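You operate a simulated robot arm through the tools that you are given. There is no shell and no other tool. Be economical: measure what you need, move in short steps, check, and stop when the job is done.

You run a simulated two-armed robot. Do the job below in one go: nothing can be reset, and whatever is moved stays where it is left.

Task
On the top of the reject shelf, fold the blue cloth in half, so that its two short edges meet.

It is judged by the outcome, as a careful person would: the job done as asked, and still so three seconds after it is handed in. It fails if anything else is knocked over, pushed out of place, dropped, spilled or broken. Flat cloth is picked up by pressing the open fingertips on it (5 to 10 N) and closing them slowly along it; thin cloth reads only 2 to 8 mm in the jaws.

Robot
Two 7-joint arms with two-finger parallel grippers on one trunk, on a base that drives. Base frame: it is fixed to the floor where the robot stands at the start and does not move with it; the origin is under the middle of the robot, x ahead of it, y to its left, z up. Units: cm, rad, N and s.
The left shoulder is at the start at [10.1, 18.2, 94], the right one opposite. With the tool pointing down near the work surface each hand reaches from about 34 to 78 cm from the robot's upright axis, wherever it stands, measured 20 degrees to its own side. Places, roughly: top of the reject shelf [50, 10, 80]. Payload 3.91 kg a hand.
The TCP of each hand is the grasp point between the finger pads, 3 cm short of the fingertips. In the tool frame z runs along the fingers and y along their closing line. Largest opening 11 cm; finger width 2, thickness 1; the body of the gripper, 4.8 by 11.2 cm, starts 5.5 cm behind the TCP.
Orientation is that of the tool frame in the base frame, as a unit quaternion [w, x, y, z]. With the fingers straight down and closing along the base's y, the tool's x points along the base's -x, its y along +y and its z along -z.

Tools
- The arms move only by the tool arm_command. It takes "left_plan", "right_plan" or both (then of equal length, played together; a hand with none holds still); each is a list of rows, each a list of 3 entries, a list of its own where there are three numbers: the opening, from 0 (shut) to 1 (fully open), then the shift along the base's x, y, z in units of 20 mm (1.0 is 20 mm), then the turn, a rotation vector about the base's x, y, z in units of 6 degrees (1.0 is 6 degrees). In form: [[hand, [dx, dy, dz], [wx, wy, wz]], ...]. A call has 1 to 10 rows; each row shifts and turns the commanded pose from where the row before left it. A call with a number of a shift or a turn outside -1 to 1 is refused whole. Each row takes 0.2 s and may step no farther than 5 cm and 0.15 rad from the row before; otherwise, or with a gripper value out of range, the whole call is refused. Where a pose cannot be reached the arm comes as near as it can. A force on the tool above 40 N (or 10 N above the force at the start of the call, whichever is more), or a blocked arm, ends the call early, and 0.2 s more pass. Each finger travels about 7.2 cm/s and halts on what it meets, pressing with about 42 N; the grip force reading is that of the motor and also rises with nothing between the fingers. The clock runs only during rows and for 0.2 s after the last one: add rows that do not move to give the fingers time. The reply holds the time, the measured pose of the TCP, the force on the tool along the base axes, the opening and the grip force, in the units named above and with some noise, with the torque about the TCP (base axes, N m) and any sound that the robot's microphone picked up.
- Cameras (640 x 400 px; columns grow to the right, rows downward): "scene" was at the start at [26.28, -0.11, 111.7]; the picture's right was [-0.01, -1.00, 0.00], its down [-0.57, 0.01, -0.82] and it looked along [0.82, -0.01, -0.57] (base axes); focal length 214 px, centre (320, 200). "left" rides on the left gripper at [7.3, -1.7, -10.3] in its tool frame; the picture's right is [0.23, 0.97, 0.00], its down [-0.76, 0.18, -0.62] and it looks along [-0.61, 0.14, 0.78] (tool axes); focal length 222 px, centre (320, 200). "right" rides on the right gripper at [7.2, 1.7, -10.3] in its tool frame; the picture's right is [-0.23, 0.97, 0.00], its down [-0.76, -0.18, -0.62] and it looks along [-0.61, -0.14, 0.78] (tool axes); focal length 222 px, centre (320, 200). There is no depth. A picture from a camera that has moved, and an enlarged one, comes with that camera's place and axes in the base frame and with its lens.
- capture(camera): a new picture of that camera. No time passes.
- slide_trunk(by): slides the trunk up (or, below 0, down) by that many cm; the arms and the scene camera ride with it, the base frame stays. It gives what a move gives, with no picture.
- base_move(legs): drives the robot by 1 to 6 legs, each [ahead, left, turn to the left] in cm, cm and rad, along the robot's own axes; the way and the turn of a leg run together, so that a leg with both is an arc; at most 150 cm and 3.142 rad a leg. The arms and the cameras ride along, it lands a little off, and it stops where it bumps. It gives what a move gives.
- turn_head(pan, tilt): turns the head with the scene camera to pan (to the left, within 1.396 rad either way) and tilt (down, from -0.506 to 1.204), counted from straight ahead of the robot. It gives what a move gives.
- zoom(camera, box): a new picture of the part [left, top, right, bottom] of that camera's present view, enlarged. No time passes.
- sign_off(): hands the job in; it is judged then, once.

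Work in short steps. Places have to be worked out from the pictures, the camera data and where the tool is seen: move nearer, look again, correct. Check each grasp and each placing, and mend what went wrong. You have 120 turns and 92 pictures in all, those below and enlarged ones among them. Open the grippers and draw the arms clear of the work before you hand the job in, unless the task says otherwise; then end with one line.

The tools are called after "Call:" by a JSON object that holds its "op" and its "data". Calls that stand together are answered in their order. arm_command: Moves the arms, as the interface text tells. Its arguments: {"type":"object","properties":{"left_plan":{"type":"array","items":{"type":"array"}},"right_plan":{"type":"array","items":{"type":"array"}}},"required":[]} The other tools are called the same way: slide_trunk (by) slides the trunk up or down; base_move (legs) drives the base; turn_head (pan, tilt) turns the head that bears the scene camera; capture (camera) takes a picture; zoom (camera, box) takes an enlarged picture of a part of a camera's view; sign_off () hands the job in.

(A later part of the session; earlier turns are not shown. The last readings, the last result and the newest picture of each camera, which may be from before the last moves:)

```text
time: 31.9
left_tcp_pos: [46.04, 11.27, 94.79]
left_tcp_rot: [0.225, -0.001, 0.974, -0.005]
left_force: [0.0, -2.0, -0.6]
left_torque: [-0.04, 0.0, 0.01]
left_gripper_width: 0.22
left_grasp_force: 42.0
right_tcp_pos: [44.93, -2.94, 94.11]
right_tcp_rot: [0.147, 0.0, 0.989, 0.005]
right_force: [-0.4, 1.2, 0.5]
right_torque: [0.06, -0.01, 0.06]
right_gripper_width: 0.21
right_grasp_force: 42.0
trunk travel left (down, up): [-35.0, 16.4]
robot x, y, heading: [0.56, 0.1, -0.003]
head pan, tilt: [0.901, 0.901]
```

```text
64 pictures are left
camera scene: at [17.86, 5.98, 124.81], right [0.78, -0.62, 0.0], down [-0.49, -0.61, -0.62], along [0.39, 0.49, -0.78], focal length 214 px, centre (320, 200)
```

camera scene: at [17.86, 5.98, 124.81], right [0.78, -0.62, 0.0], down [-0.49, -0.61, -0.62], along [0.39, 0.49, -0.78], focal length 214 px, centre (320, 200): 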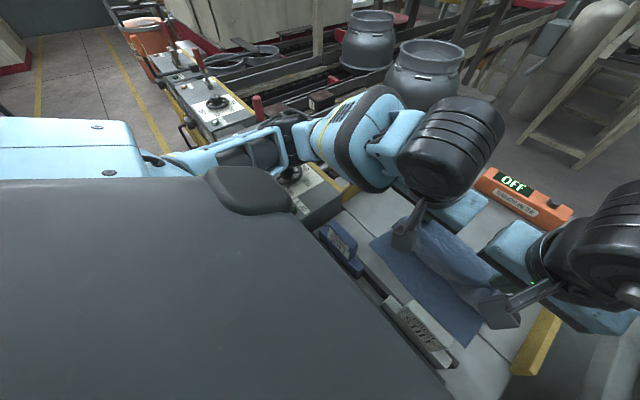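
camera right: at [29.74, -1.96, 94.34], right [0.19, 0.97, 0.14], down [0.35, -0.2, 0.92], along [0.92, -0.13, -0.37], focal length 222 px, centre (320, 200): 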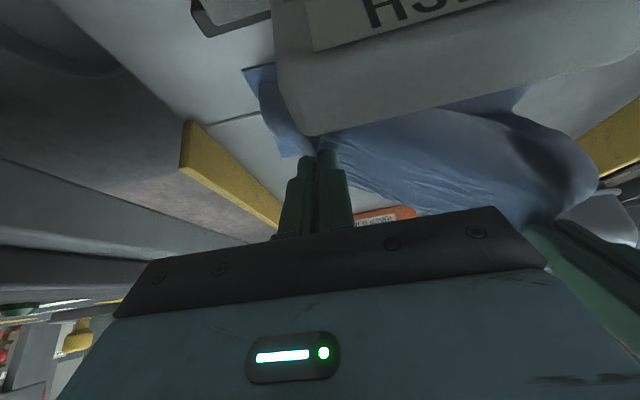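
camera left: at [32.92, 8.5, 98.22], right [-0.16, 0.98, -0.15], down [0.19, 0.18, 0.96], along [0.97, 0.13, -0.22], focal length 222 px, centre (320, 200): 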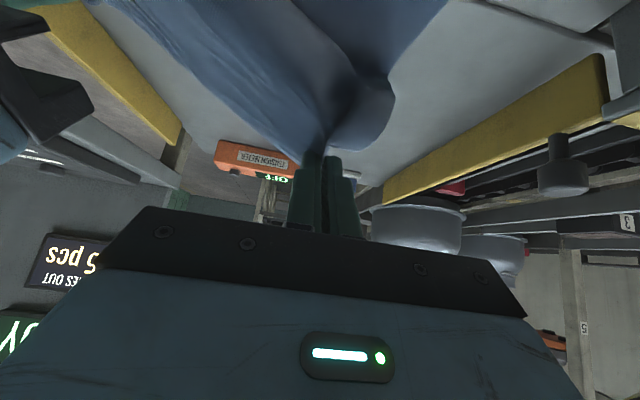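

The left elbow is low beside the console's handwheel. I'll raise the trunk a bit, lower the hands to compensate, and repeat.

Call:
{"op": "slide_trunk", "data": {"by": 5}}

Call:
{"op": "arm_command", "data": {"left_plan": [[0.0, [0, 0, -0.9], [0, 0, 0]], [0.0, [0, 0, -0.9], [0, 0, 0]], [0.0, [0, 0, -0.7], [0, 0, 0]]], "right_plan": [[0.0, [0, 0, -0.9], [0, 0, 0]], [0.0, [0, 0, -0.9], [0, 0, 0]], [0.0, [0, 0, -0.7], [0, 0, 0]]]}}

Call:
{"op": "slide_trunk", "data": {"by": 5}}

Call:
{"op": "arm_command", "data": {"left_plan": [[0.0, [0, 0, -0.9], [0, 0, 0]], [0.0, [0, 0, -0.9], [0, 0, 0]], [0.0, [0, 0, -0.7], [0, 0, 0]]], "right_plan": [[0.0, [0, 0, -0.9], [0, 0, 0]], [0.0, [0, 0, -0.9], [0, 0, 0]], [0.0, [0, 0, -0.7], [0, 0, 0]]]}}

Call:
{"op": "slide_trunk", "data": {"by": 5}}

Call:
{"op": "arm_command", "data": {"left_plan": [[0.0, [0, 0, -0.9], [0, 0, 0]], [0.0, [0, 0, -0.9], [0, 0, 0]], [0.0, [0, 0, -0.7], [0, 0, 0]]], "right_plan": [[0.0, [0, 0, -0.9], [0, 0, 0]], [0.0, [0, 0, -0.9], [0, 0, 0]], [0.0, [0, 0, -0.7], [0, 0, 0]]]}}

Call:
{"op": "capture", "data": {"camera": "scene"}}

```text
time: 32.8
left_tcp_pos: [46.14, 11.23, 99.7]
left_tcp_rot: [0.223, 0.0, 0.975, -0.006]
left_force: [0.3, -0.4, 0.2]
left_torque: [-0.07, -0.01, 0.05]
left_gripper_width: 0.21
left_grasp_force: 42.2
right_tcp_pos: [44.84, -2.89, 99.09]
right_tcp_rot: [0.149, 0.001, 0.989, 0.004]
right_force: [-1.0, 2.3, 0.1]
right_torque: [0.07, 0.04, -0.01]
right_gripper_width: 0.21
right_grasp_force: 42.3
trunk travel left (down, up): [-40.0, 11.4]
robot x, y, heading: [0.0, -0.03, -0.003]
head pan, tilt: [0.901, 0.901]
```

```text
time: 33.6
left_tcp_pos: [45.99, 11.27, 94.76]
left_tcp_rot: [0.224, -0.001, 0.975, -0.006]
left_force: [0.4, -0.6, 0.3]
left_torque: [-0.04, 0.01, 0.0]
left_gripper_width: 0.23
left_grasp_force: 41.9
right_tcp_pos: [44.89, -2.87, 94.3]
right_tcp_rot: [0.149, 0.001, 0.989, 0.004]
right_force: [0.1, 1.3, 0.3]
right_torque: [0.01, -0.02, 0.02]
right_gripper_width: 0.19
right_grasp_force: 42.3
trunk travel left (down, up): [-40.0, 11.4]
robot x, y, heading: [0.2, 0.17, -0.003]
head pan, tilt: [0.901, 0.901]
```

```text
time: 34.5
left_tcp_pos: [45.98, 11.08, 99.58]
left_tcp_rot: [0.224, -0.001, 0.975, -0.005]
left_force: [0.9, -1.3, -0.7]
left_torque: [-0.02, 0.02, 0.03]
left_gripper_width: 0.21
left_grasp_force: 42.1
right_tcp_pos: [44.91, -3.02, 99.07]
right_tcp_rot: [0.148, 0.001, 0.989, 0.004]
right_force: [0.4, 0.7, -1.2]
right_torque: [0.04, -0.02, 0.04]
right_gripper_width: 0.22
right_grasp_force: 42.0
trunk travel left (down, up): [-45.0, 6.4]
robot x, y, heading: [-0.16, 0.72, -0.001]
head pan, tilt: [0.901, 0.901]
```

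```text
time: 35.3
left_tcp_pos: [45.99, 11.33, 94.76]
left_tcp_rot: [0.225, -0.001, 0.974, -0.006]
left_force: [-0.2, -0.8, 0.1]
left_torque: [-0.03, -0.04, 0.0]
left_gripper_width: 0.21
left_grasp_force: 42.1
right_tcp_pos: [44.86, -2.77, 94.04]
right_tcp_rot: [0.149, 0.001, 0.989, 0.005]
right_force: [-0.4, 0.2, -0.2]
right_torque: [0.02, 0.0, -0.02]
right_gripper_width: 0.21
right_grasp_force: 42.3
trunk travel left (down, up): [-45.0, 6.4]
robot x, y, heading: [0.29, -0.42, -0.004]
head pan, tilt: [0.901, 0.901]
```

```text
time: 36.2
left_tcp_pos: [45.98, 11.15, 99.68]
left_tcp_rot: [0.223, -0.002, 0.975, -0.005]
left_force: [0.3, -1.4, -0.1]
left_torque: [-0.02, 0.0, 0.01]
left_gripper_width: 0.23
left_grasp_force: 42.0
right_tcp_pos: [44.82, -2.99, 99.07]
right_tcp_rot: [0.147, 0.0, 0.989, 0.004]
right_force: [0.2, 0.9, 0.4]
right_torque: [0.02, 0.02, 0.02]
right_gripper_width: 0.24
right_grasp_force: 41.7
trunk travel left (down, up): [-50.0, 1.4]
robot x, y, heading: [0.04, 0.12, 0.004]
head pan, tilt: [0.901, 0.901]
```

```text
time: 37.0
left_tcp_pos: [45.94, 11.25, 94.72]
left_tcp_rot: [0.225, -0.001, 0.974, -0.005]
left_force: [0.3, -1.7, 0.1]
left_torque: [-0.05, 0.01, -0.03]
left_gripper_width: 0.23
left_grasp_force: 42.1
right_tcp_pos: [45.07, -2.99, 94.1]
right_tcp_rot: [0.148, 0.001, 0.989, 0.004]
right_force: [-0.3, 1.1, 0.1]
right_torque: [0.02, 0.05, 0.0]
right_gripper_width: 0.21
right_grasp_force: 42.3
trunk travel left (down, up): [-50.0, 1.4]
robot x, y, heading: [0.12, -0.16, -0.005]
head pan, tilt: [0.901, 0.901]
```

```text
63 pictures are left
camera scene: at [7.67, 5.99, 142.24], right [0.78, -0.62, 0.0], down [-0.49, -0.61, -0.62], along [0.39, 0.49, -0.78], focal length 214 px, centre (320, 200)
```

scene: 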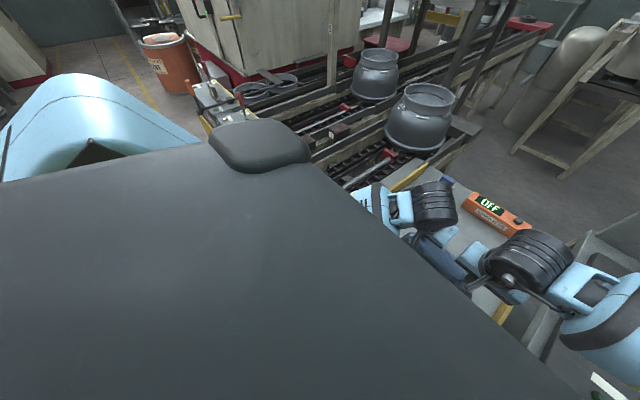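

The trunk is now high and the elbows are well up. I'll look straight at the work.

Call:
{"op": "turn_head", "data": {"pan": 0.0, "tilt": 0.9}}

Call:
{"op": "capture", "data": {"camera": "scene"}}

Call:
{"op": "zoom", "data": {"camera": "scene", "box": [180, 60, 460, 235]}}

Call:
{"op": "capture", "data": {"camera": "right"}}

```text
time: 38.2
left_tcp_pos: [46.13, 11.22, 94.73]
left_tcp_rot: [0.225, -0.001, 0.974, -0.006]
left_force: [-0.5, -1.1, 0.0]
left_torque: [-0.06, -0.02, -0.04]
left_gripper_width: 0.21
left_grasp_force: 42.0
right_tcp_pos: [44.92, -2.96, 94.18]
right_tcp_rot: [0.148, 0.0, 0.989, 0.004]
right_force: [0.0, 1.3, 1.0]
right_torque: [0.04, 0.0, 0.01]
right_gripper_width: 0.22
right_grasp_force: 41.7
trunk travel left (down, up): [-50.0, 1.4]
robot x, y, heading: [0.19, 0.34, -0.001]
head pan, tilt: [0.0, 0.901]
```

```text
62 pictures are left
camera scene: at [10.53, 0.09, 142.24], right [0.0, -1.0, 0.0], down [-0.78, 0.0, -0.62], along [0.62, 0.0, -0.78], focal length 214 px, centre (320, 200)
```

scene: 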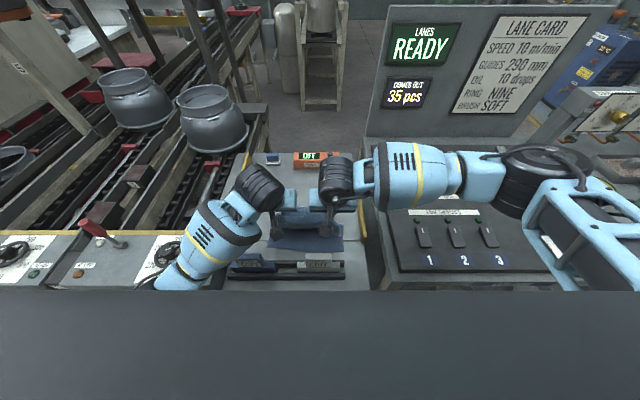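

```text
2.29 times, centred on (320, 148) of scene
camera zoom: at [10.53, 0.09, 142.24], right [0.0, -1.0, 0.0], down [-0.78, 0.0, -0.62], along [0.62, 0.0, -0.78], focal length 490 px, centre (320, 320)
```

zoom: 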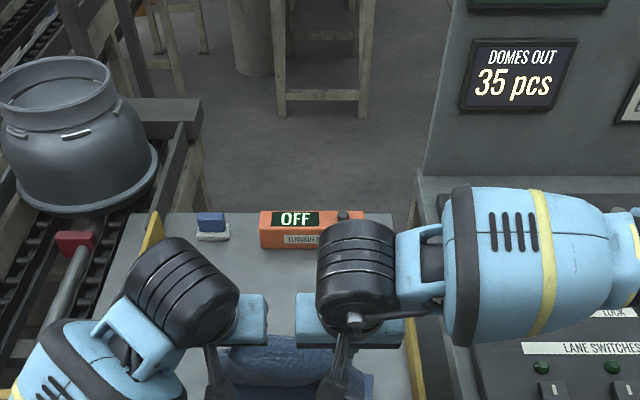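

```text
60 pictures are left
camera right: at [34.98, -1.22, 102.0], right [0.22, 0.97, 0.08], down [0.54, -0.18, 0.82], along [0.81, -0.14, -0.57], focal length 222 px, centre (320, 200)
```

right: 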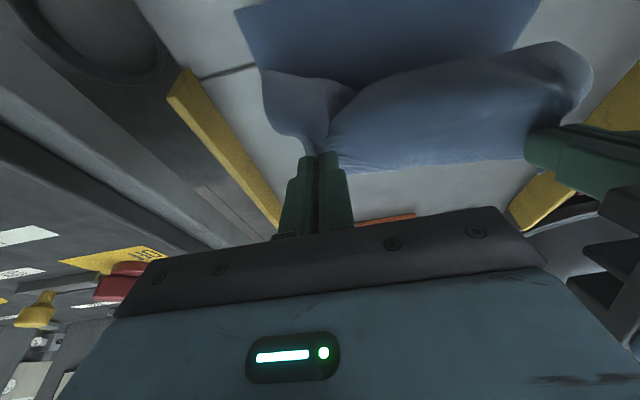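

Re-measuring the brush tops from two views gives about 91 cm, with a back edge near x≈34. I'll therefore keep the hands nearly upright so the cameras clear them, and lower toward the near edge in stages.

Call:
{"op": "arm_command", "data": {"left_plan": [[0.0, [-0.26, 0, -0.6], [0, 0.66, 0]], [0.0, [-0.26, 0, -0.6], [0, 0.66, 0]], [0.0, [-0.26, 0, -0.6], [0, 0.66, 0]], [0.0, [-0.26, 0, -0.7], [0, 0.66, 0]], [0.0, [-0.26, 0, -0.7], [0, 0.66, 0]]], "right_plan": [[0.0, [-0.24, 0, -0.5], [0, 0.37, 0]], [0.0, [-0.24, 0, -0.5], [0, 0.37, 0]], [0.0, [-0.24, 0, -0.6], [0, 0.37, 0]], [0.0, [-0.24, 0, -0.6], [0, 0.37, 0]], [0.0, [-0.24, 0, -0.7], [0, 0.37, 0]]]}}

Call:
{"op": "zoom", "data": {"camera": "scene", "box": [200, 160, 400, 285]}}

Call:
{"op": "capture", "data": {"camera": "right"}}

Call:
{"op": "capture", "data": {"camera": "left"}}

```text
time: 39.4
left_tcp_pos: [43.51, 11.15, 88.4]
left_tcp_rot: [0.053, -0.002, 0.999, -0.005]
left_force: [0.1, -0.6, -1.2]
left_torque: [-0.03, 0.03, 0.02]
left_gripper_width: 0.23
left_grasp_force: 42.3
right_tcp_pos: [42.6, -2.9, 88.34]
right_tcp_rot: [0.052, 0.001, 0.999, 0.004]
right_force: [-0.5, 1.5, 0.2]
right_torque: [0.01, -0.02, -0.03]
right_gripper_width: 0.24
right_grasp_force: 41.3
trunk travel left (down, up): [-50.0, 1.4]
robot x, y, heading: [0.03, 0.24, -0.0]
head pan, tilt: [0.0, 0.901]
```

```text
3.20 times, centred on (300, 222) of scene
camera zoom: at [10.55, 0.07, 142.24], right [0.0, -1.0, 0.0], down [-0.78, 0.0, -0.62], along [0.62, 0.0, -0.78], focal length 686 px, centre (384, 128)
```

zoom: 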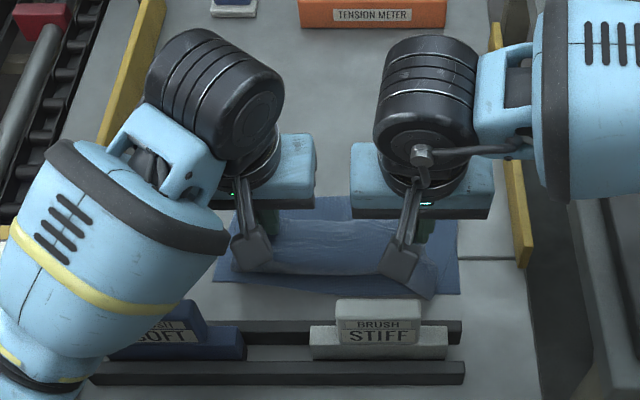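

```text
58 pictures are left
camera right: at [34.28, -1.16, 97.92], right [0.23, 0.97, 0.03], down [0.69, -0.18, 0.7], along [0.68, -0.14, -0.72], focal length 222 px, centre (320, 200)
```

right: 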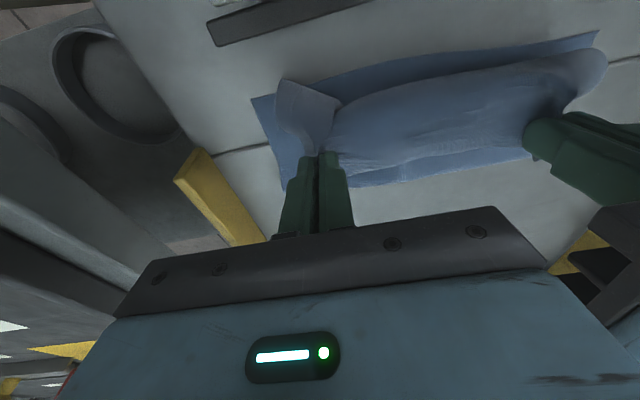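

```text
57 pictures are left
camera left: at [35.27, 9.63, 97.85], right [-0.23, 0.97, -0.03], down [0.69, 0.19, 0.7], along [0.69, 0.14, -0.72], focal length 222 px, centre (320, 200)
```

left: 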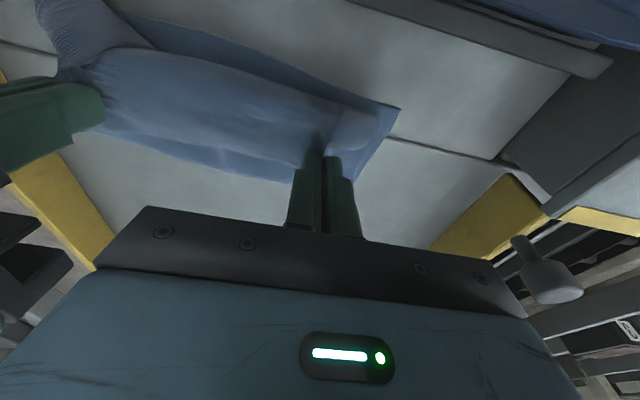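

The view is clear: the flap lies over the near half, near edge at x≈41 (left) to 39.3 (right), and the cameras clear the brushes. I'll lower until the tips are about 1.5 cm above the table.

Call:
{"op": "arm_command", "data": {"left_plan": [[0.0, [0, 0.05, -0.6], [0, 0.1, 0]], [0.0, [0, 0.05, -0.6], [0, 0.1, 0]], [0.0, [0, 0.05, -0.6], [0, 0.1, 0]], [0.0, [0, 0, 0], [0, 0, 0]]], "right_plan": [[0.0, [0, -0.05, -0.6], [0, 0.1, 0]], [0.0, [0, -0.05, -0.6], [0, 0.1, 0]], [0.0, [0, -0.05, -0.6], [0, 0.1, 0]], [0.0, [0, 0, 0], [0, 0, 0]]]}}

Call:
{"op": "zoom", "data": {"camera": "scene", "box": [200, 160, 400, 285]}}

Call:
{"op": "capture", "data": {"camera": "right"}}

```text
time: 40.4
left_tcp_pos: [43.42, 11.35, 84.79]
left_tcp_rot: [0.038, -0.002, 0.999, -0.005]
left_force: [-0.6, -4.4, 0.2]
left_torque: [-0.2, -0.03, 0.06]
left_gripper_width: 0.23
left_grasp_force: 42.1
right_tcp_pos: [42.51, -3.16, 84.97]
right_tcp_rot: [0.036, 0.0, 0.999, 0.005]
right_force: [0.3, 5.3, -0.6]
right_torque: [0.14, 0.01, -0.02]
right_gripper_width: 0.22
right_grasp_force: 42.0
trunk travel left (down, up): [-50.0, 1.4]
robot x, y, heading: [0.28, 0.0, 0.0]
head pan, tilt: [0.0, 0.901]
```

```text
3.20 times, centred on (300, 222) of scene
camera zoom: at [10.51, 0.07, 142.25], right [0.0, -1.0, 0.0], down [-0.78, 0.0, -0.62], along [0.62, 0.0, -0.78], focal length 686 px, centre (384, 128)
```

zoom: 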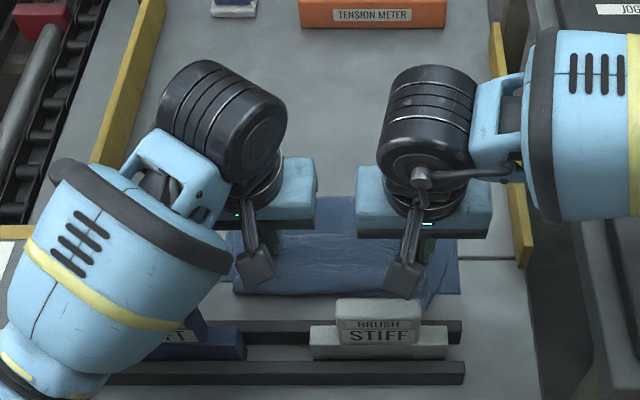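

```text
55 pictures are left
camera right: at [34.47, -1.45, 94.72], right [0.23, 0.97, 0.03], down [0.71, -0.19, 0.68], along [0.66, -0.14, -0.74], focal length 222 px, centre (320, 200)
```

right: 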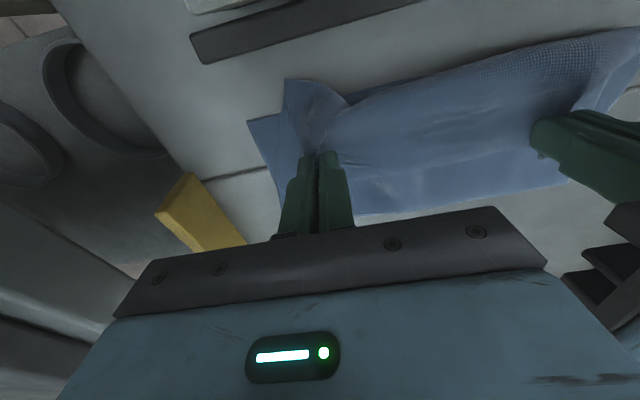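

The flap's soft loop has moved the fold line to x≈50, where it should be about 55. Releasing here would overshoot the near edge, so I'll move both hands about 4 cm forward and check.

Call:
{"op": "arm_command", "data": {"left_plan": [[0.0, [0.4, 0, 0.2], [0, 0, 0]], [0.0, [0.6, 0, 0.1], [0, 0, 0]], [0.0, [0.6, 0, 0], [0, 0, 0]], [0.0, [0.4, 0, -0.1], [0, 0, 0]], [0.0, [0, 0, -0.2], [0, 0, 0]], [0.0, [0, 0, 0], [0, 0, 0]]], "right_plan": [[0.0, [0.4, 0, 0.2], [0, 0, 0]], [0.0, [0.6, 0, 0.1], [0, 0, 0]], [0.0, [0.6, 0, 0], [0, 0, 0]], [0.0, [0.4, 0, -0.1], [0, 0, 0]], [0.0, [0, 0, -0.2], [0, 0, 0]], [0.0, [0, 0, 0], [0, 0, 0]]]}}

Call:
{"op": "zoom", "data": {"camera": "scene", "box": [200, 160, 400, 285]}}

Call:
{"op": "capture", "data": {"camera": "right"}}

Call:
{"op": "capture", "data": {"camera": "left"}}

```text
time: 41.8
left_tcp_pos: [47.57, 11.5, 84.83]
left_tcp_rot: [0.038, -0.003, 0.999, -0.006]
left_force: [-0.2, -7.2, 0.4]
left_torque: [-0.2, -0.02, 0.06]
left_gripper_width: 0.23
left_grasp_force: 41.7
right_tcp_pos: [46.4, -3.12, 84.82]
right_tcp_rot: [0.037, 0.001, 0.999, 0.004]
right_force: [0.0, 7.8, 0.3]
right_torque: [0.23, -0.02, -0.03]
right_gripper_width: 0.21
right_grasp_force: 41.5
trunk travel left (down, up): [-50.0, 1.4]
robot x, y, heading: [0.35, 0.08, -0.002]
head pan, tilt: [0.0, 0.901]
```

```text
3.20 times, centred on (300, 222) of scene
camera zoom: at [10.53, 0.08, 142.24], right [0.0, -1.0, 0.0], down [-0.78, 0.0, -0.62], along [0.62, 0.0, -0.78], focal length 686 px, centre (384, 128)
```

zoom: 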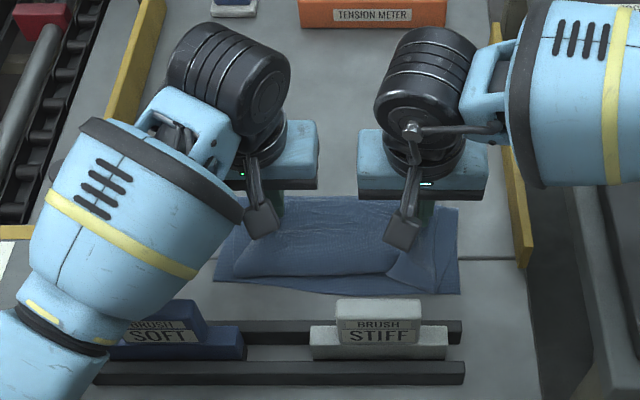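

```text
53 pictures are left
camera right: at [38.39, -1.5, 94.67], right [0.23, 0.97, 0.03], down [0.71, -0.18, 0.68], along [0.66, -0.14, -0.74], focal length 222 px, centre (320, 200)
```

right: 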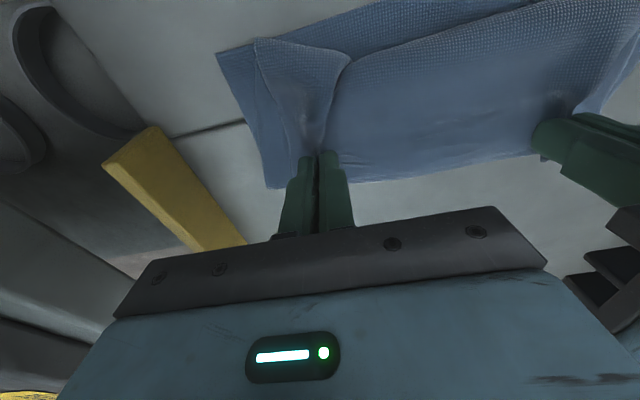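

```text
52 pictures are left
camera left: at [39.59, 9.95, 94.53], right [-0.23, 0.97, -0.03], down [0.71, 0.19, 0.68], along [0.66, 0.14, -0.74], focal length 222 px, centre (320, 200)
```

left: 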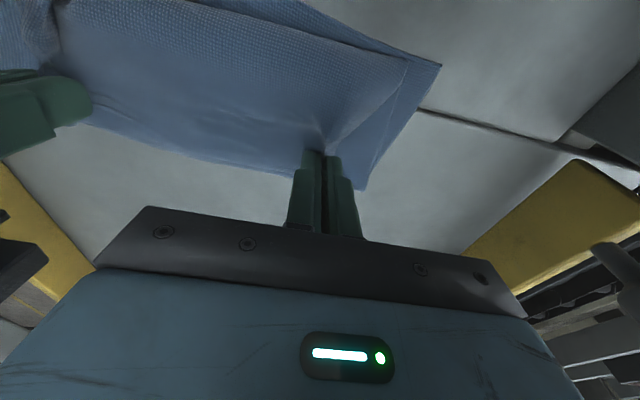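

The fold is still at x≈50, and the loop only grew because the upright grip keeps the cloth slack. I'll lift back above x≈55 with the fingers pitched forward and the flap just taut, so the fold line resets to the middle.

Call:
{"op": "arm_command", "data": {"left_plan": [[0.0, [0.2, 0, 0.9], [0, -0.61, 0]], [0.0, [0.3, 0, 0.9], [0, -0.61, 0]], [0.0, [0.4, 0, 0.9], [0, -0.61, 0]], [0.0, [0.5, 0, 0.8], [0, -0.61, 0]], [0.0, [0.5, 0, 0.7], [0, -0.61, 0]], [0.0, [0.5, 0, 0.6], [0, -0.61, 0]], [0.0, [0.55, 0, 0.5], [0, -0.61, 0]], [0.0, [0, 0, 0], [0, 0, 0]]], "right_plan": [[0.0, [0.2, 0, 0.9], [0, -0.61, 0]], [0.0, [0.3, 0, 0.9], [0, -0.61, 0]], [0.0, [0.4, 0, 0.9], [0, -0.61, 0]], [0.0, [0.5, 0, 0.8], [0, -0.61, 0]], [0.0, [0.5, 0, 0.7], [0, -0.61, 0]], [0.0, [0.5, 0, 0.6], [0, -0.61, 0]], [0.0, [0.55, 0, 0.5], [0, -0.61, 0]], [0.0, [0, 0, 0], [0, 0, 0]]]}}

Call:
{"op": "zoom", "data": {"camera": "scene", "box": [200, 160, 400, 285]}}

Call:
{"op": "capture", "data": {"camera": "right"}}

Call:
{"op": "capture", "data": {"camera": "left"}}

```text
time: 43.6
left_tcp_pos: [53.2, 11.43, 95.29]
left_tcp_rot: [0.259, 0.0, 0.966, -0.006]
left_force: [0.4, -5.9, 0.5]
left_torque: [-0.17, 0.0, 0.0]
left_gripper_width: 0.22
left_grasp_force: 42.0
right_tcp_pos: [52.39, -3.26, 95.63]
right_tcp_rot: [0.258, 0.001, 0.966, 0.004]
right_force: [-0.1, 6.5, 0.4]
right_torque: [0.16, -0.04, 0.07]
right_gripper_width: 0.22
right_grasp_force: 41.7
trunk travel left (down, up): [-50.0, 1.4]
robot x, y, heading: [0.1, 0.16, 0.003]
head pan, tilt: [0.0, 0.901]
```

```text
3.20 times, centred on (300, 222) of scene
camera zoom: at [10.53, 0.08, 142.24], right [0.0, -1.0, 0.0], down [-0.78, 0.0, -0.62], along [0.62, 0.0, -0.78], focal length 686 px, centre (384, 128)
```

zoom: 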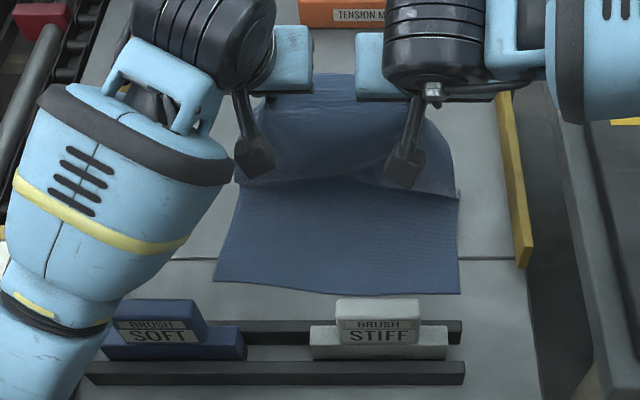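

```text
50 pictures are left
camera right: at [40.89, -1.54, 100.89], right [0.19, 0.97, 0.12], down [0.35, -0.18, 0.92], along [0.92, -0.14, -0.38], focal length 222 px, centre (320, 200)
```

right: 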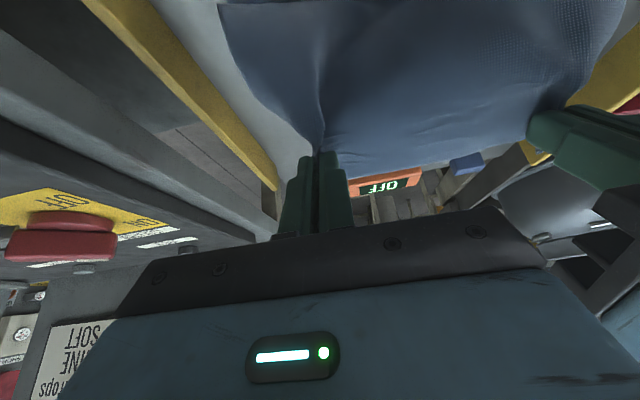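

```text
49 pictures are left
camera left: at [41.97, 9.8, 100.64], right [-0.2, 0.97, -0.12], down [0.35, 0.19, 0.92], along [0.92, 0.14, -0.38], focal length 222 px, centre (320, 200)
```

left: 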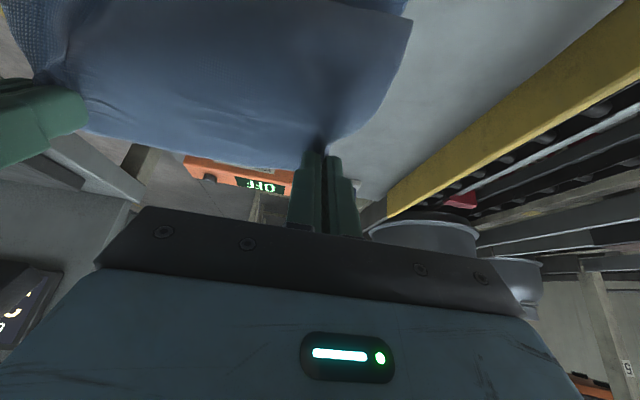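

The fold line is resetting, but the flap is still slack. I'll raise slightly and pitch further to about 45° so it hangs taut.

Call:
{"op": "arm_command", "data": {"left_plan": [[0.0, [-0.1, 0, 0.2], [0, -0.85, 0]], [0.0, [-0.1, 0, 0.2], [0, -0.85, 0]], [0.0, [-0.1, 0, 0.2], [0, -0.85, 0]], [0.0, [0, 0, 0.1], [0, 0, 0]]], "right_plan": [[0.0, [-0.1, 0, 0.2], [0, -0.85, 0]], [0.0, [-0.1, 0, 0.2], [0, -0.85, 0]], [0.0, [-0.1, 0, 0.2], [0, -0.85, 0]], [0.0, [0, 0, 0.1], [0, 0, 0]]]}}

Call:
{"op": "zoom", "data": {"camera": "scene", "box": [200, 160, 400, 285]}}

```text
time: 44.6
left_tcp_pos: [52.75, 11.37, 96.83]
left_tcp_rot: [0.386, 0.0, 0.923, -0.006]
left_force: [0.6, -5.5, -0.4]
left_torque: [-0.2, -0.01, -0.09]
left_gripper_width: 0.25
left_grasp_force: 41.9
right_tcp_pos: [51.88, -3.17, 96.77]
right_tcp_rot: [0.385, -0.001, 0.923, 0.004]
right_force: [0.3, 5.0, -0.3]
right_torque: [0.12, 0.01, 0.15]
right_gripper_width: 0.22
right_grasp_force: 42.1
trunk travel left (down, up): [-50.0, 1.4]
robot x, y, heading: [0.29, -0.21, -0.002]
head pan, tilt: [0.0, 0.901]
```

```text
3.20 times, centred on (300, 222) of scene
camera zoom: at [10.55, 0.07, 142.24], right [0.0, -1.0, 0.0], down [-0.78, 0.0, -0.62], along [0.62, 0.0, -0.78], focal length 686 px, centre (384, 128)
```

zoom: 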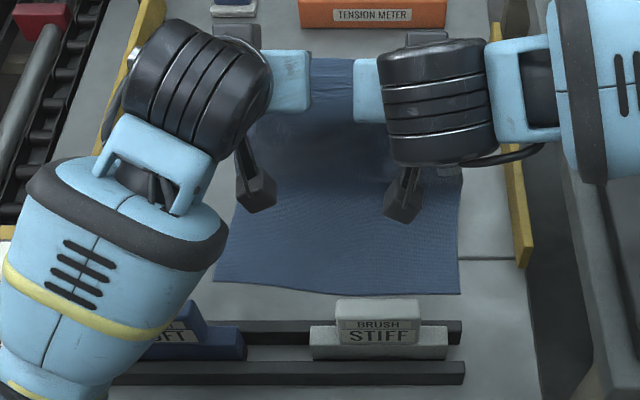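

The flap now hangs smoothly. I'll swing the taut flap along its arc toward the near edge, staying above the brushes.

Call:
{"op": "arm_command", "data": {"left_plan": [[0.0, [-0.9, 0, -0.4], [0, 0.28, 0]], [0.0, [-0.8, 0, -0.4], [0, 0.28, 0]], [0.0, [-0.8, 0, -0.35], [0, 0.28, 0]], [0.0, [-0.7, 0, -0.4], [0, 0.28, 0]], [0.0, [-0.6, 0, -0.6], [0, 0.28, 0]], [0.0, [-0.4, 0, -0.4], [0, 0.28, 0]], [0.0, [0, 0, 0], [0, 0, 0]]], "right_plan": [[0.0, [-0.9, 0, -0.4], [0, 0.28, 0]], [0.0, [-0.8, 0, -0.4], [0, 0.28, 0]], [0.0, [-0.8, 0, -0.35], [0, 0.28, 0]], [0.0, [-0.7, 0, -0.4], [0, 0.28, 0]], [0.0, [-0.6, 0, -0.6], [0, 0.28, 0]], [0.0, [-0.4, 0, -0.4], [0, 0.28, 0]], [0.0, [0, 0, 0], [0, 0, 0]]]}}

Call:
{"op": "zoom", "data": {"camera": "scene", "box": [200, 160, 400, 285]}}

Call:
{"op": "capture", "data": {"camera": "right"}}

Call:
{"op": "capture", "data": {"camera": "left"}}

```text
time: 46.2
left_tcp_pos: [44.47, 11.46, 91.7]
left_tcp_rot: [0.301, -0.001, 0.954, -0.006]
left_force: [-0.1, -7.3, 0.2]
left_torque: [-0.21, 0.02, -0.07]
left_gripper_width: 0.19
left_grasp_force: 41.7
right_tcp_pos: [43.44, -3.06, 91.66]
right_tcp_rot: [0.3, 0.0, 0.954, 0.005]
right_force: [0.4, 7.1, 0.4]
right_torque: [0.22, -0.01, 0.14]
right_gripper_width: 0.24
right_grasp_force: 41.6
trunk travel left (down, up): [-50.0, 1.4]
robot x, y, heading: [0.24, -0.3, -0.003]
head pan, tilt: [0.0, 0.901]
```

```text
3.20 times, centred on (300, 222) of scene
camera zoom: at [10.53, 0.08, 142.24], right [0.0, -1.0, 0.0], down [-0.78, 0.0, -0.62], along [0.62, 0.0, -0.78], focal length 686 px, centre (384, 128)
```

zoom: 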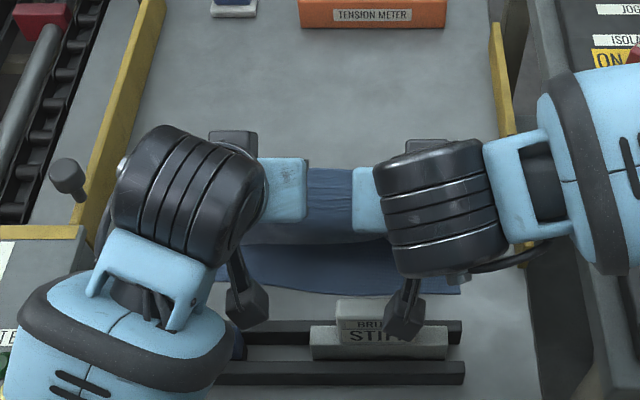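

```text
46 pictures are left
camera right: at [31.53, -1.46, 95.98], right [0.18, 0.97, 0.14], down [0.27, -0.19, 0.95], along [0.95, -0.14, -0.29], focal length 222 px, centre (320, 200)
```

right: 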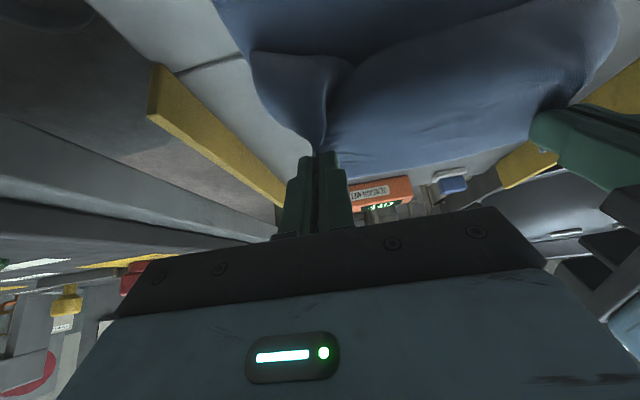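

```text
45 pictures are left
camera left: at [32.5, 9.97, 95.84], right [-0.18, 0.97, -0.14], down [0.26, 0.19, 0.95], along [0.95, 0.14, -0.29], focal length 222 px, centre (320, 200)
```

left: 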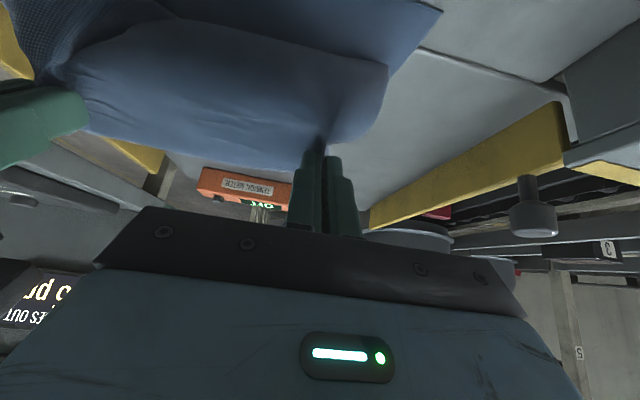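

The fold settled around x≈53 because I had lifted too high, so the flap is slack. I'll go back further forward (tips x≈58, 12 cm up) so the lower layer lies out to about 55, then swing back over.

Call:
{"op": "arm_command", "data": {"left_plan": [[0.0, [0.7, 0, 0.6], [0, -0.24, 0]], [0.0, [0.8, 0, 0.6], [0, -0.24, 0]], [0.0, [0.9, 0, 0.5], [0, -0.24, 0]], [0.0, [0.9, 0, 0.2], [0, -0.24, 0]], [0.0, [0.9, 0, -0.1], [0, -0.24, 0]], [0.0, [0.9, 0, -0.2], [0, -0.24, 0]], [0.0, [0.9, 0, -0.3], [0, -0.24, 0]], [0.0, [0, 0, 0], [0, 0, 0]]], "right_plan": [[0.0, [0.7, 0, 0.6], [0, -0.24, 0]], [0.0, [0.8, 0, 0.6], [0, -0.24, 0]], [0.0, [0.9, 0, 0.5], [0, -0.24, 0]], [0.0, [0.9, 0, 0.2], [0, -0.24, 0]], [0.0, [0.9, 0, -0.1], [0, -0.24, 0]], [0.0, [0.9, 0, -0.2], [0, -0.24, 0]], [0.0, [0.9, 0, -0.3], [0, -0.24, 0]], [0.0, [0, 0, 0], [0, 0, 0]]]}}

Call:
{"op": "zoom", "data": {"camera": "scene", "box": [200, 140, 400, 265]}}

Call:
{"op": "capture", "data": {"camera": "right"}}

```text
time: 48.0
left_tcp_pos: [56.4, 11.52, 94.33]
left_tcp_rot: [0.385, 0.0, 0.923, -0.006]
left_force: [-0.4, -5.1, 0.6]
left_torque: [-0.18, -0.02, -0.04]
left_gripper_width: 0.22
left_grasp_force: 42.1
right_tcp_pos: [55.32, -3.12, 94.46]
right_tcp_rot: [0.384, 0.0, 0.923, 0.004]
right_force: [0.0, 5.7, 0.0]
right_torque: [0.11, 0.0, 0.14]
right_gripper_width: 0.22
right_grasp_force: 41.2
trunk travel left (down, up): [-50.0, 1.4]
robot x, y, heading: [0.09, -0.05, -0.0]
head pan, tilt: [0.0, 0.901]
```

```text
3.20 times, centred on (300, 202) of scene
camera zoom: at [10.48, 0.07, 142.25], right [0.0, -1.0, 0.0], down [-0.78, 0.0, -0.62], along [0.62, 0.0, -0.78], focal length 686 px, centre (384, 192)
```

zoom: 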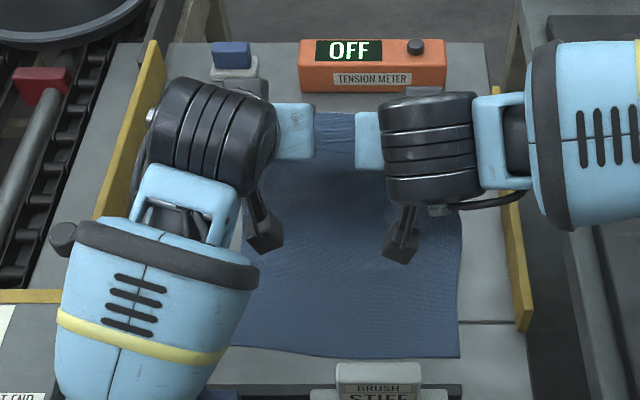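

```text
43 pictures are left
camera right: at [42.89, -1.43, 96.55], right [0.16, 0.97, 0.17], down [0.1, -0.18, 0.98], along [0.98, -0.14, -0.12], focal length 222 px, centre (320, 200)
```

right: 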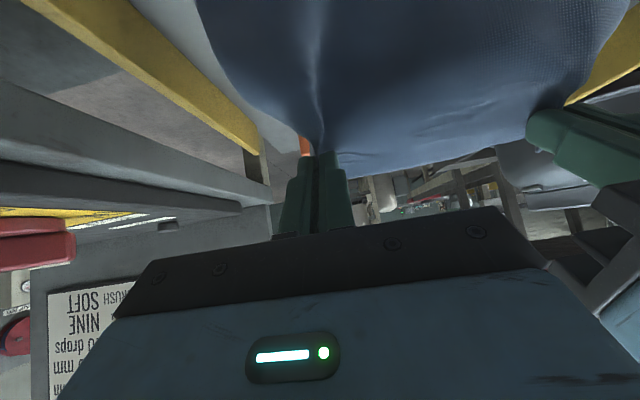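

Now I'll swing the edge back over to the near side.

Call:
{"op": "arm_command", "data": {"left_plan": [[0.0, [-1, 0, -0.05], [0, 0.24, 0]], [0.0, [-1, 0, -0.05], [0, 0.24, 0]], [0.0, [-1, 0, -0.1], [0, 0.24, 0]], [0.0, [-1, 0, -0.2], [0, 0.24, 0]], [0.0, [-1, 0, -0.4], [0, 0.24, 0]], [0.0, [-0.9, 0, -0.5], [0, 0.24, 0]], [0.0, [-0.6, 0, -0.5], [0, 0.24, 0]]], "right_plan": [[0.0, [-1, 0, -0.05], [0, 0.24, 0]], [0.0, [-1, 0, -0.05], [0, 0.24, 0]], [0.0, [-1, 0, -0.1], [0, 0.24, 0]], [0.0, [-1, 0, -0.2], [0, 0.24, 0]], [0.0, [-1, 0, -0.4], [0, 0.24, 0]], [0.0, [-0.9, 0, -0.5], [0, 0.24, 0]], [0.0, [-0.6, 0, -0.5], [0, 0.24, 0]]]}}

Call:
{"op": "zoom", "data": {"camera": "scene", "box": [200, 160, 400, 285]}}

Call:
{"op": "capture", "data": {"camera": "right"}}

Call:
{"op": "capture", "data": {"camera": "left"}}

```text
time: 49.6
left_tcp_pos: [45.27, 12.5, 92.52]
left_tcp_rot: [0.326, 0.003, 0.945, 0.008]
left_force: [-4.5, -27.6, -2.2]
left_torque: [-0.8, 0.22, -0.4]
left_gripper_width: 0.23
left_grasp_force: 42.1
right_tcp_pos: [42.18, -2.77, 90.9]
right_tcp_rot: [0.302, -0.002, 0.953, 0.009]
right_force: [4.3, 27.8, 2.3]
right_torque: [0.69, -0.21, 0.5]
right_gripper_width: 0.29
right_grasp_force: 42.1
trunk travel left (down, up): [-50.0, 1.4]
robot x, y, heading: [0.15, -0.05, -0.002]
head pan, tilt: [0.0, 0.901]
```

```text
3.20 times, centred on (300, 222) of scene
camera zoom: at [10.53, 0.08, 142.24], right [0.0, -1.0, 0.0], down [-0.78, 0.0, -0.62], along [0.62, 0.0, -0.78], focal length 686 px, centre (384, 128)
```

zoom: 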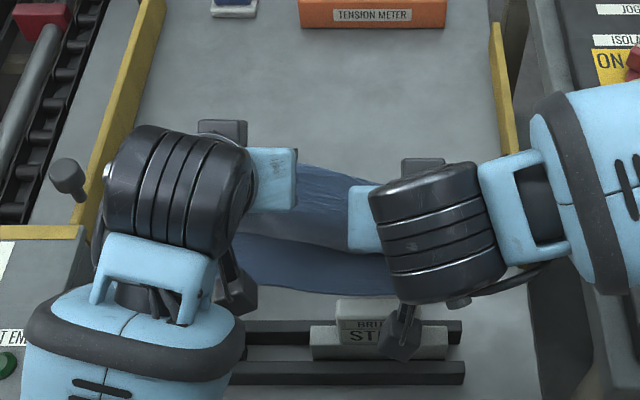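

```text
41 pictures are left
camera right: at [30.34, -1.18, 95.23], right [0.18, 0.97, 0.15], down [0.27, -0.19, 0.95], along [0.95, -0.13, -0.29], focal length 222 px, centre (320, 200)
```

right: 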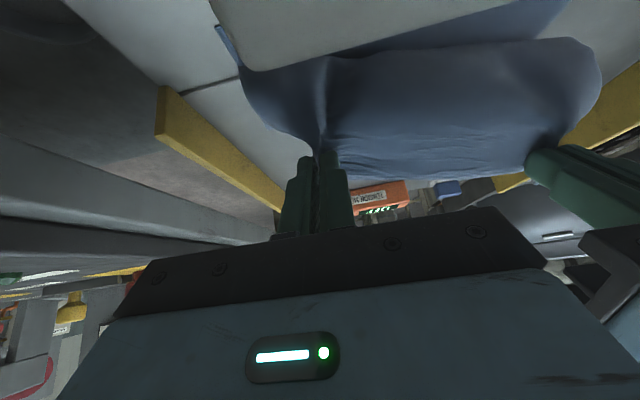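

```text
40 pictures are left
camera left: at [33.27, 10.85, 96.01], right [-0.18, 0.98, -0.12], down [0.21, 0.16, 0.96], along [0.96, 0.14, -0.24], focal length 222 px, centre (320, 200)
```

left: 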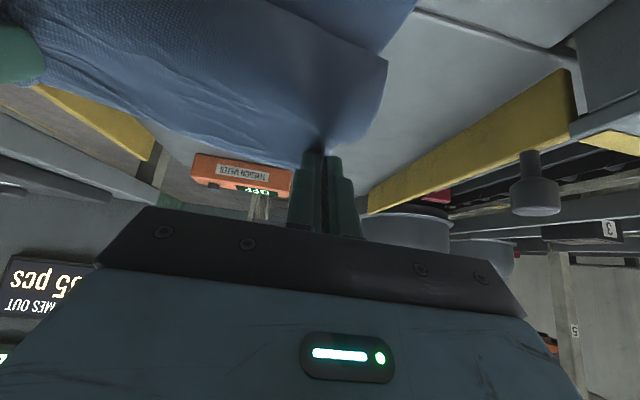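

The left arm is straining: the hands are pulling against each other at 27 N because the tilt cramps it. I'll reduce the tilt in place and recheck.

Call:
{"op": "arm_command", "data": {"left_plan": [[0.0, [0, 0, 0], [0, 0.9, 0]], [0.0, [0, 0, 0], [0, 0.9, 0]], [0.0, [0, 0, 0], [0, 0.9, 0]], [0.0, [0, 0, 0], [0, 0, 0]]], "right_plan": [[0.0, [0, 0, 0], [0, 0.9, 0]], [0.0, [0, 0, 0], [0, 0.9, 0]], [0.0, [0, 0, 0], [0, 0.9, 0]], [0.0, [0, 0, 0], [0, 0, 0]]]}}

Call:
{"op": "zoom", "data": {"camera": "scene", "box": [200, 160, 400, 285]}}

Call:
{"op": "capture", "data": {"camera": "right"}}

```text
time: 50.1
left_tcp_pos: [43.25, 13.49, 89.69]
left_tcp_rot: [0.244, 0.015, 0.969, 0.02]
left_force: [-1.5, -18.5, 2.6]
left_torque: [-0.61, 0.01, -0.2]
left_gripper_width: 0.2
left_grasp_force: 41.7
right_tcp_pos: [41.98, -2.26, 90.86]
right_tcp_rot: [0.243, -0.006, 0.97, 0.016]
right_force: [0.3, 18.6, -2.9]
right_torque: [0.53, 0.01, 0.23]
right_gripper_width: 0.22
right_grasp_force: 41.9
trunk travel left (down, up): [-50.0, 1.4]
robot x, y, heading: [0.15, 0.22, -0.004]
head pan, tilt: [0.0, 0.901]
stopped in row 2 (left hand): the force on the tool passed its limit at 44 N (the readings are from after the stop); the commanded pose is now the measured one
```

```text
3.20 times, centred on (300, 222) of scene
camera zoom: at [10.54, 0.1, 142.24], right [0.0, -1.0, 0.0], down [-0.78, 0.0, -0.62], along [0.62, 0.0, -0.78], focal length 686 px, centre (384, 128)
```

zoom: 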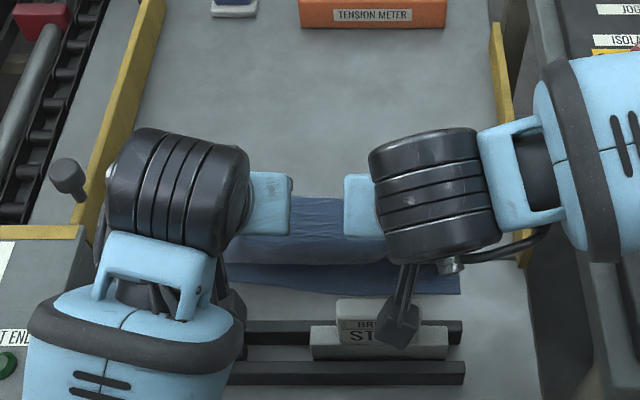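

```text
38 pictures are left
camera right: at [30.64, -0.9, 96.63], right [0.18, 0.97, 0.14], down [0.38, -0.2, 0.9], along [0.91, -0.11, -0.41], focal length 222 px, centre (320, 200)
```

right: 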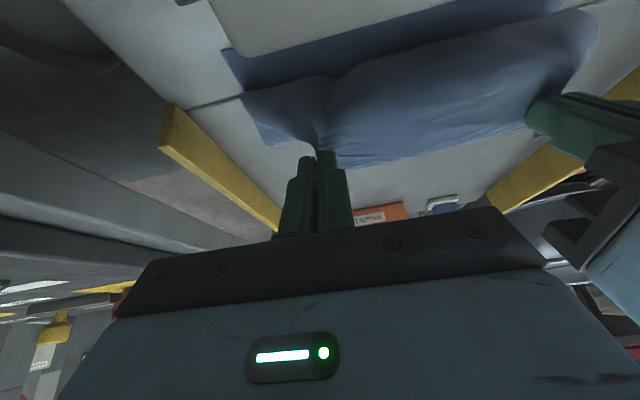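

The hands are about 1.3 cm too far apart. I'll bring the left hand back in, reduce the tilt and descend a little.

Call:
{"op": "arm_command", "data": {"left_plan": [[0.0, [0.1, -0.4, 0.1], [0, 0.3, 0]], [0.0, [0.1, -0.3, 0], [0, 0.8, 0]], [0.0, [0, 0, 0], [0, 0.8, 0]], [0.0, [0, 0, 0], [0, 0, 0]]], "right_plan": [[0.0, [0, 0, -0.1], [0, 0.3, 0]], [0.0, [0, -0.1, -0.2], [0, 0.8, 0]], [0.0, [0, -0.1, -0.2], [0, 0.8, 0]], [0.0, [0, 0, 0], [0, 0, 0]]]}}

Call:
{"op": "zoom", "data": {"camera": "scene", "box": [200, 160, 400, 285]}}

```text
time: 51.1
left_tcp_pos: [43.52, 13.15, 89.27]
left_tcp_rot: [0.144, 0.017, 0.989, 0.034]
left_force: [-1.4, -33.9, 1.5]
left_torque: [-1.1, 0.09, -0.17]
left_gripper_width: 0.26
left_grasp_force: 42.3
right_tcp_pos: [42.05, -2.63, 89.84]
right_tcp_rot: [0.146, -0.006, 0.989, 0.019]
right_force: [3.2, 33.7, -2.5]
right_torque: [0.98, -0.08, 0.27]
right_gripper_width: 0.21
right_grasp_force: 41.8
trunk travel left (down, up): [-50.0, 1.4]
robot x, y, heading: [-0.3, -0.18, -0.002]
head pan, tilt: [0.0, 0.901]
```

```text
3.20 times, centred on (300, 222) of scene
camera zoom: at [10.49, 0.1, 142.25], right [0.0, -1.0, 0.0], down [-0.78, 0.0, -0.62], along [0.62, 0.0, -0.78], focal length 686 px, centre (384, 128)
```

zoom: 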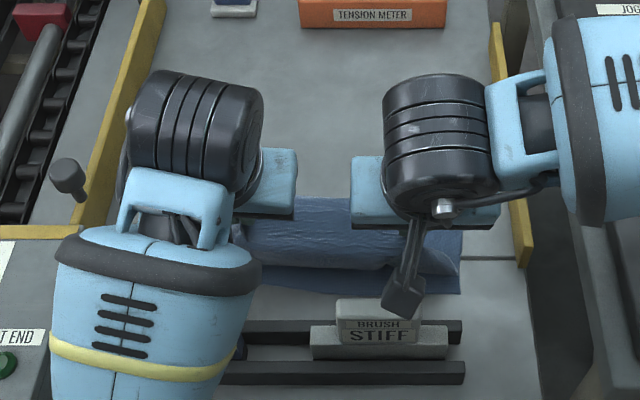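

Tension is 34 N, too much. I'll bring the hands together to about 14.3 cm.

Call:
{"op": "arm_command", "data": {"left_plan": [[0.0, [0, -0.3, 0], [0, 0, 0]], [0.0, [0, -0.2, 0], [0, 0, 0]], [0.0, [0, 0, 0], [0, 0, 0]]], "right_plan": [[0.0, [0, 0.2, 0], [0, 0, 0]], [0.0, [0, 0.1, 0], [0, 0, 0]], [0.0, [0, 0, 0], [0, 0, 0]]]}}

Call:
{"op": "capture", "data": {"camera": "right"}}

Call:
{"op": "capture", "data": {"camera": "left"}}

```text
time: 51.9
left_tcp_pos: [43.77, 13.19, 89.09]
left_tcp_rot: [0.146, 0.013, 0.988, 0.044]
left_force: [-3.3, -23.7, 1.4]
left_torque: [-0.76, 0.02, -0.12]
left_gripper_width: 0.22
left_grasp_force: 42.0
right_tcp_pos: [42.15, -2.37, 89.69]
right_tcp_rot: [0.145, -0.003, 0.989, 0.015]
right_force: [2.3, 24.5, -0.9]
right_torque: [0.71, -0.06, 0.17]
right_gripper_width: 0.22
right_grasp_force: 41.9
trunk travel left (down, up): [-50.0, 1.4]
robot x, y, heading: [0.04, 0.23, -0.004]
head pan, tilt: [0.0, 0.901]
```

```text
36 pictures are left
camera right: at [32.1, -0.91, 97.63], right [0.21, 0.97, 0.09], down [0.55, -0.19, 0.81], along [0.81, -0.12, -0.58], focal length 222 px, centre (320, 200)
```

right: 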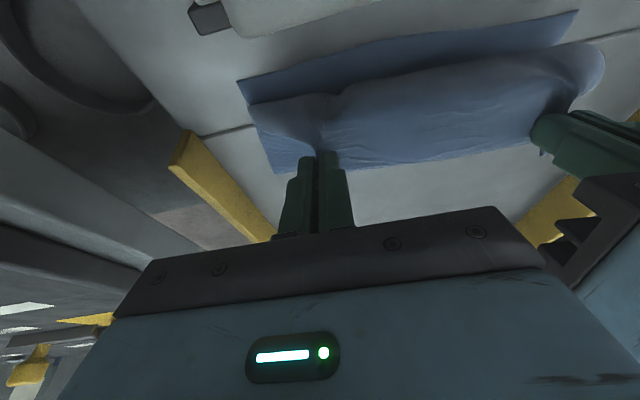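

```text
35 pictures are left
camera left: at [33.9, 10.95, 96.7], right [-0.21, 0.98, 0.02], down [0.55, 0.1, 0.83], along [0.81, 0.18, -0.56], focal length 222 px, centre (320, 200)
```

left: 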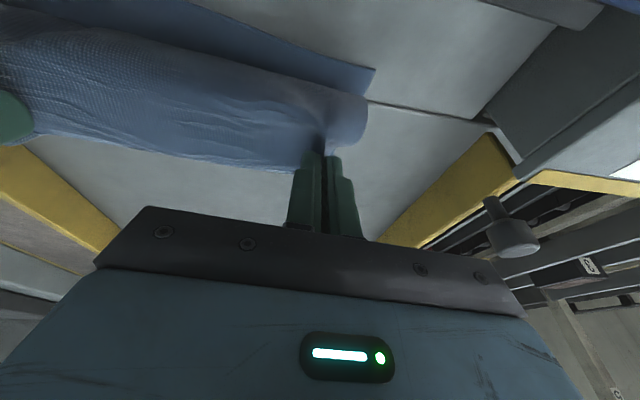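

The left hand can't come in any further here; the arm is cramped this close to the robot. Better to move the hands forward to a comfortable pose and then make the swing by driving the base backward.

Call:
{"op": "arm_command", "data": {"left_plan": [[0.0, [0.8, 0, 0.7], [0, -0.43, 0]], [0.0, [0.9, 0, 0.7], [0, -0.43, 0]], [0.0, [1, 0, 0.6], [0, -0.43, 0]], [0.0, [1, 0.05, 0.4], [0, -0.43, 0]], [0.0, [1, 0.05, 0.2], [0, -0.43, 0]], [0.0, [1, 0.05, 0], [0, -0.43, 0]], [0.0, [0.8, 0, -0.1], [0, -0.43, 0]], [0.0, [0, 0, 0], [0, 0, 0]]], "right_plan": [[0.0, [0.8, -0.05, 0.7], [0, -0.43, 0]], [0.0, [0.9, -0.05, 0.7], [0, -0.43, 0]], [0.0, [1, -0.1, 0.6], [0, -0.43, 0]], [0.0, [1, -0.1, 0.4], [0, -0.43, 0]], [0.0, [1, -0.1, 0.2], [0, -0.43, 0]], [0.0, [1, 0, 0], [0, -0.43, 0]], [0.0, [0.8, 0, -0.1], [0, -0.43, 0]], [0.0, [0, 0, 0], [0, 0, 0]]]}}

Call:
{"op": "zoom", "data": {"camera": "scene", "box": [200, 140, 400, 265]}}

```text
time: 53.7
left_tcp_pos: [56.54, 11.4, 94.77]
left_tcp_rot: [0.299, 0.011, 0.954, 0.022]
left_force: [0.7, -2.0, -0.4]
left_torque: [-0.05, -0.02, -0.02]
left_gripper_width: 0.22
left_grasp_force: 41.5
right_tcp_pos: [55.01, -3.19, 94.79]
right_tcp_rot: [0.3, -0.004, 0.954, 0.012]
right_force: [-0.4, 2.1, -0.5]
right_torque: [0.05, 0.02, 0.01]
right_gripper_width: 0.19
right_grasp_force: 42.4
trunk travel left (down, up): [-50.0, 1.4]
robot x, y, heading: [0.01, 0.07, 0.0]
head pan, tilt: [0.0, 0.901]
```

```text
3.20 times, centred on (300, 202) of scene
camera zoom: at [10.5, 0.07, 142.25], right [0.0, -1.0, 0.0], down [-0.78, 0.0, -0.62], along [0.62, 0.0, -0.78], focal length 686 px, centre (384, 192)
```

zoom: 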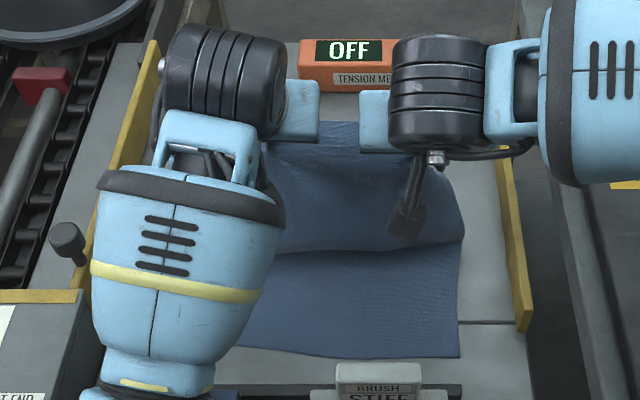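

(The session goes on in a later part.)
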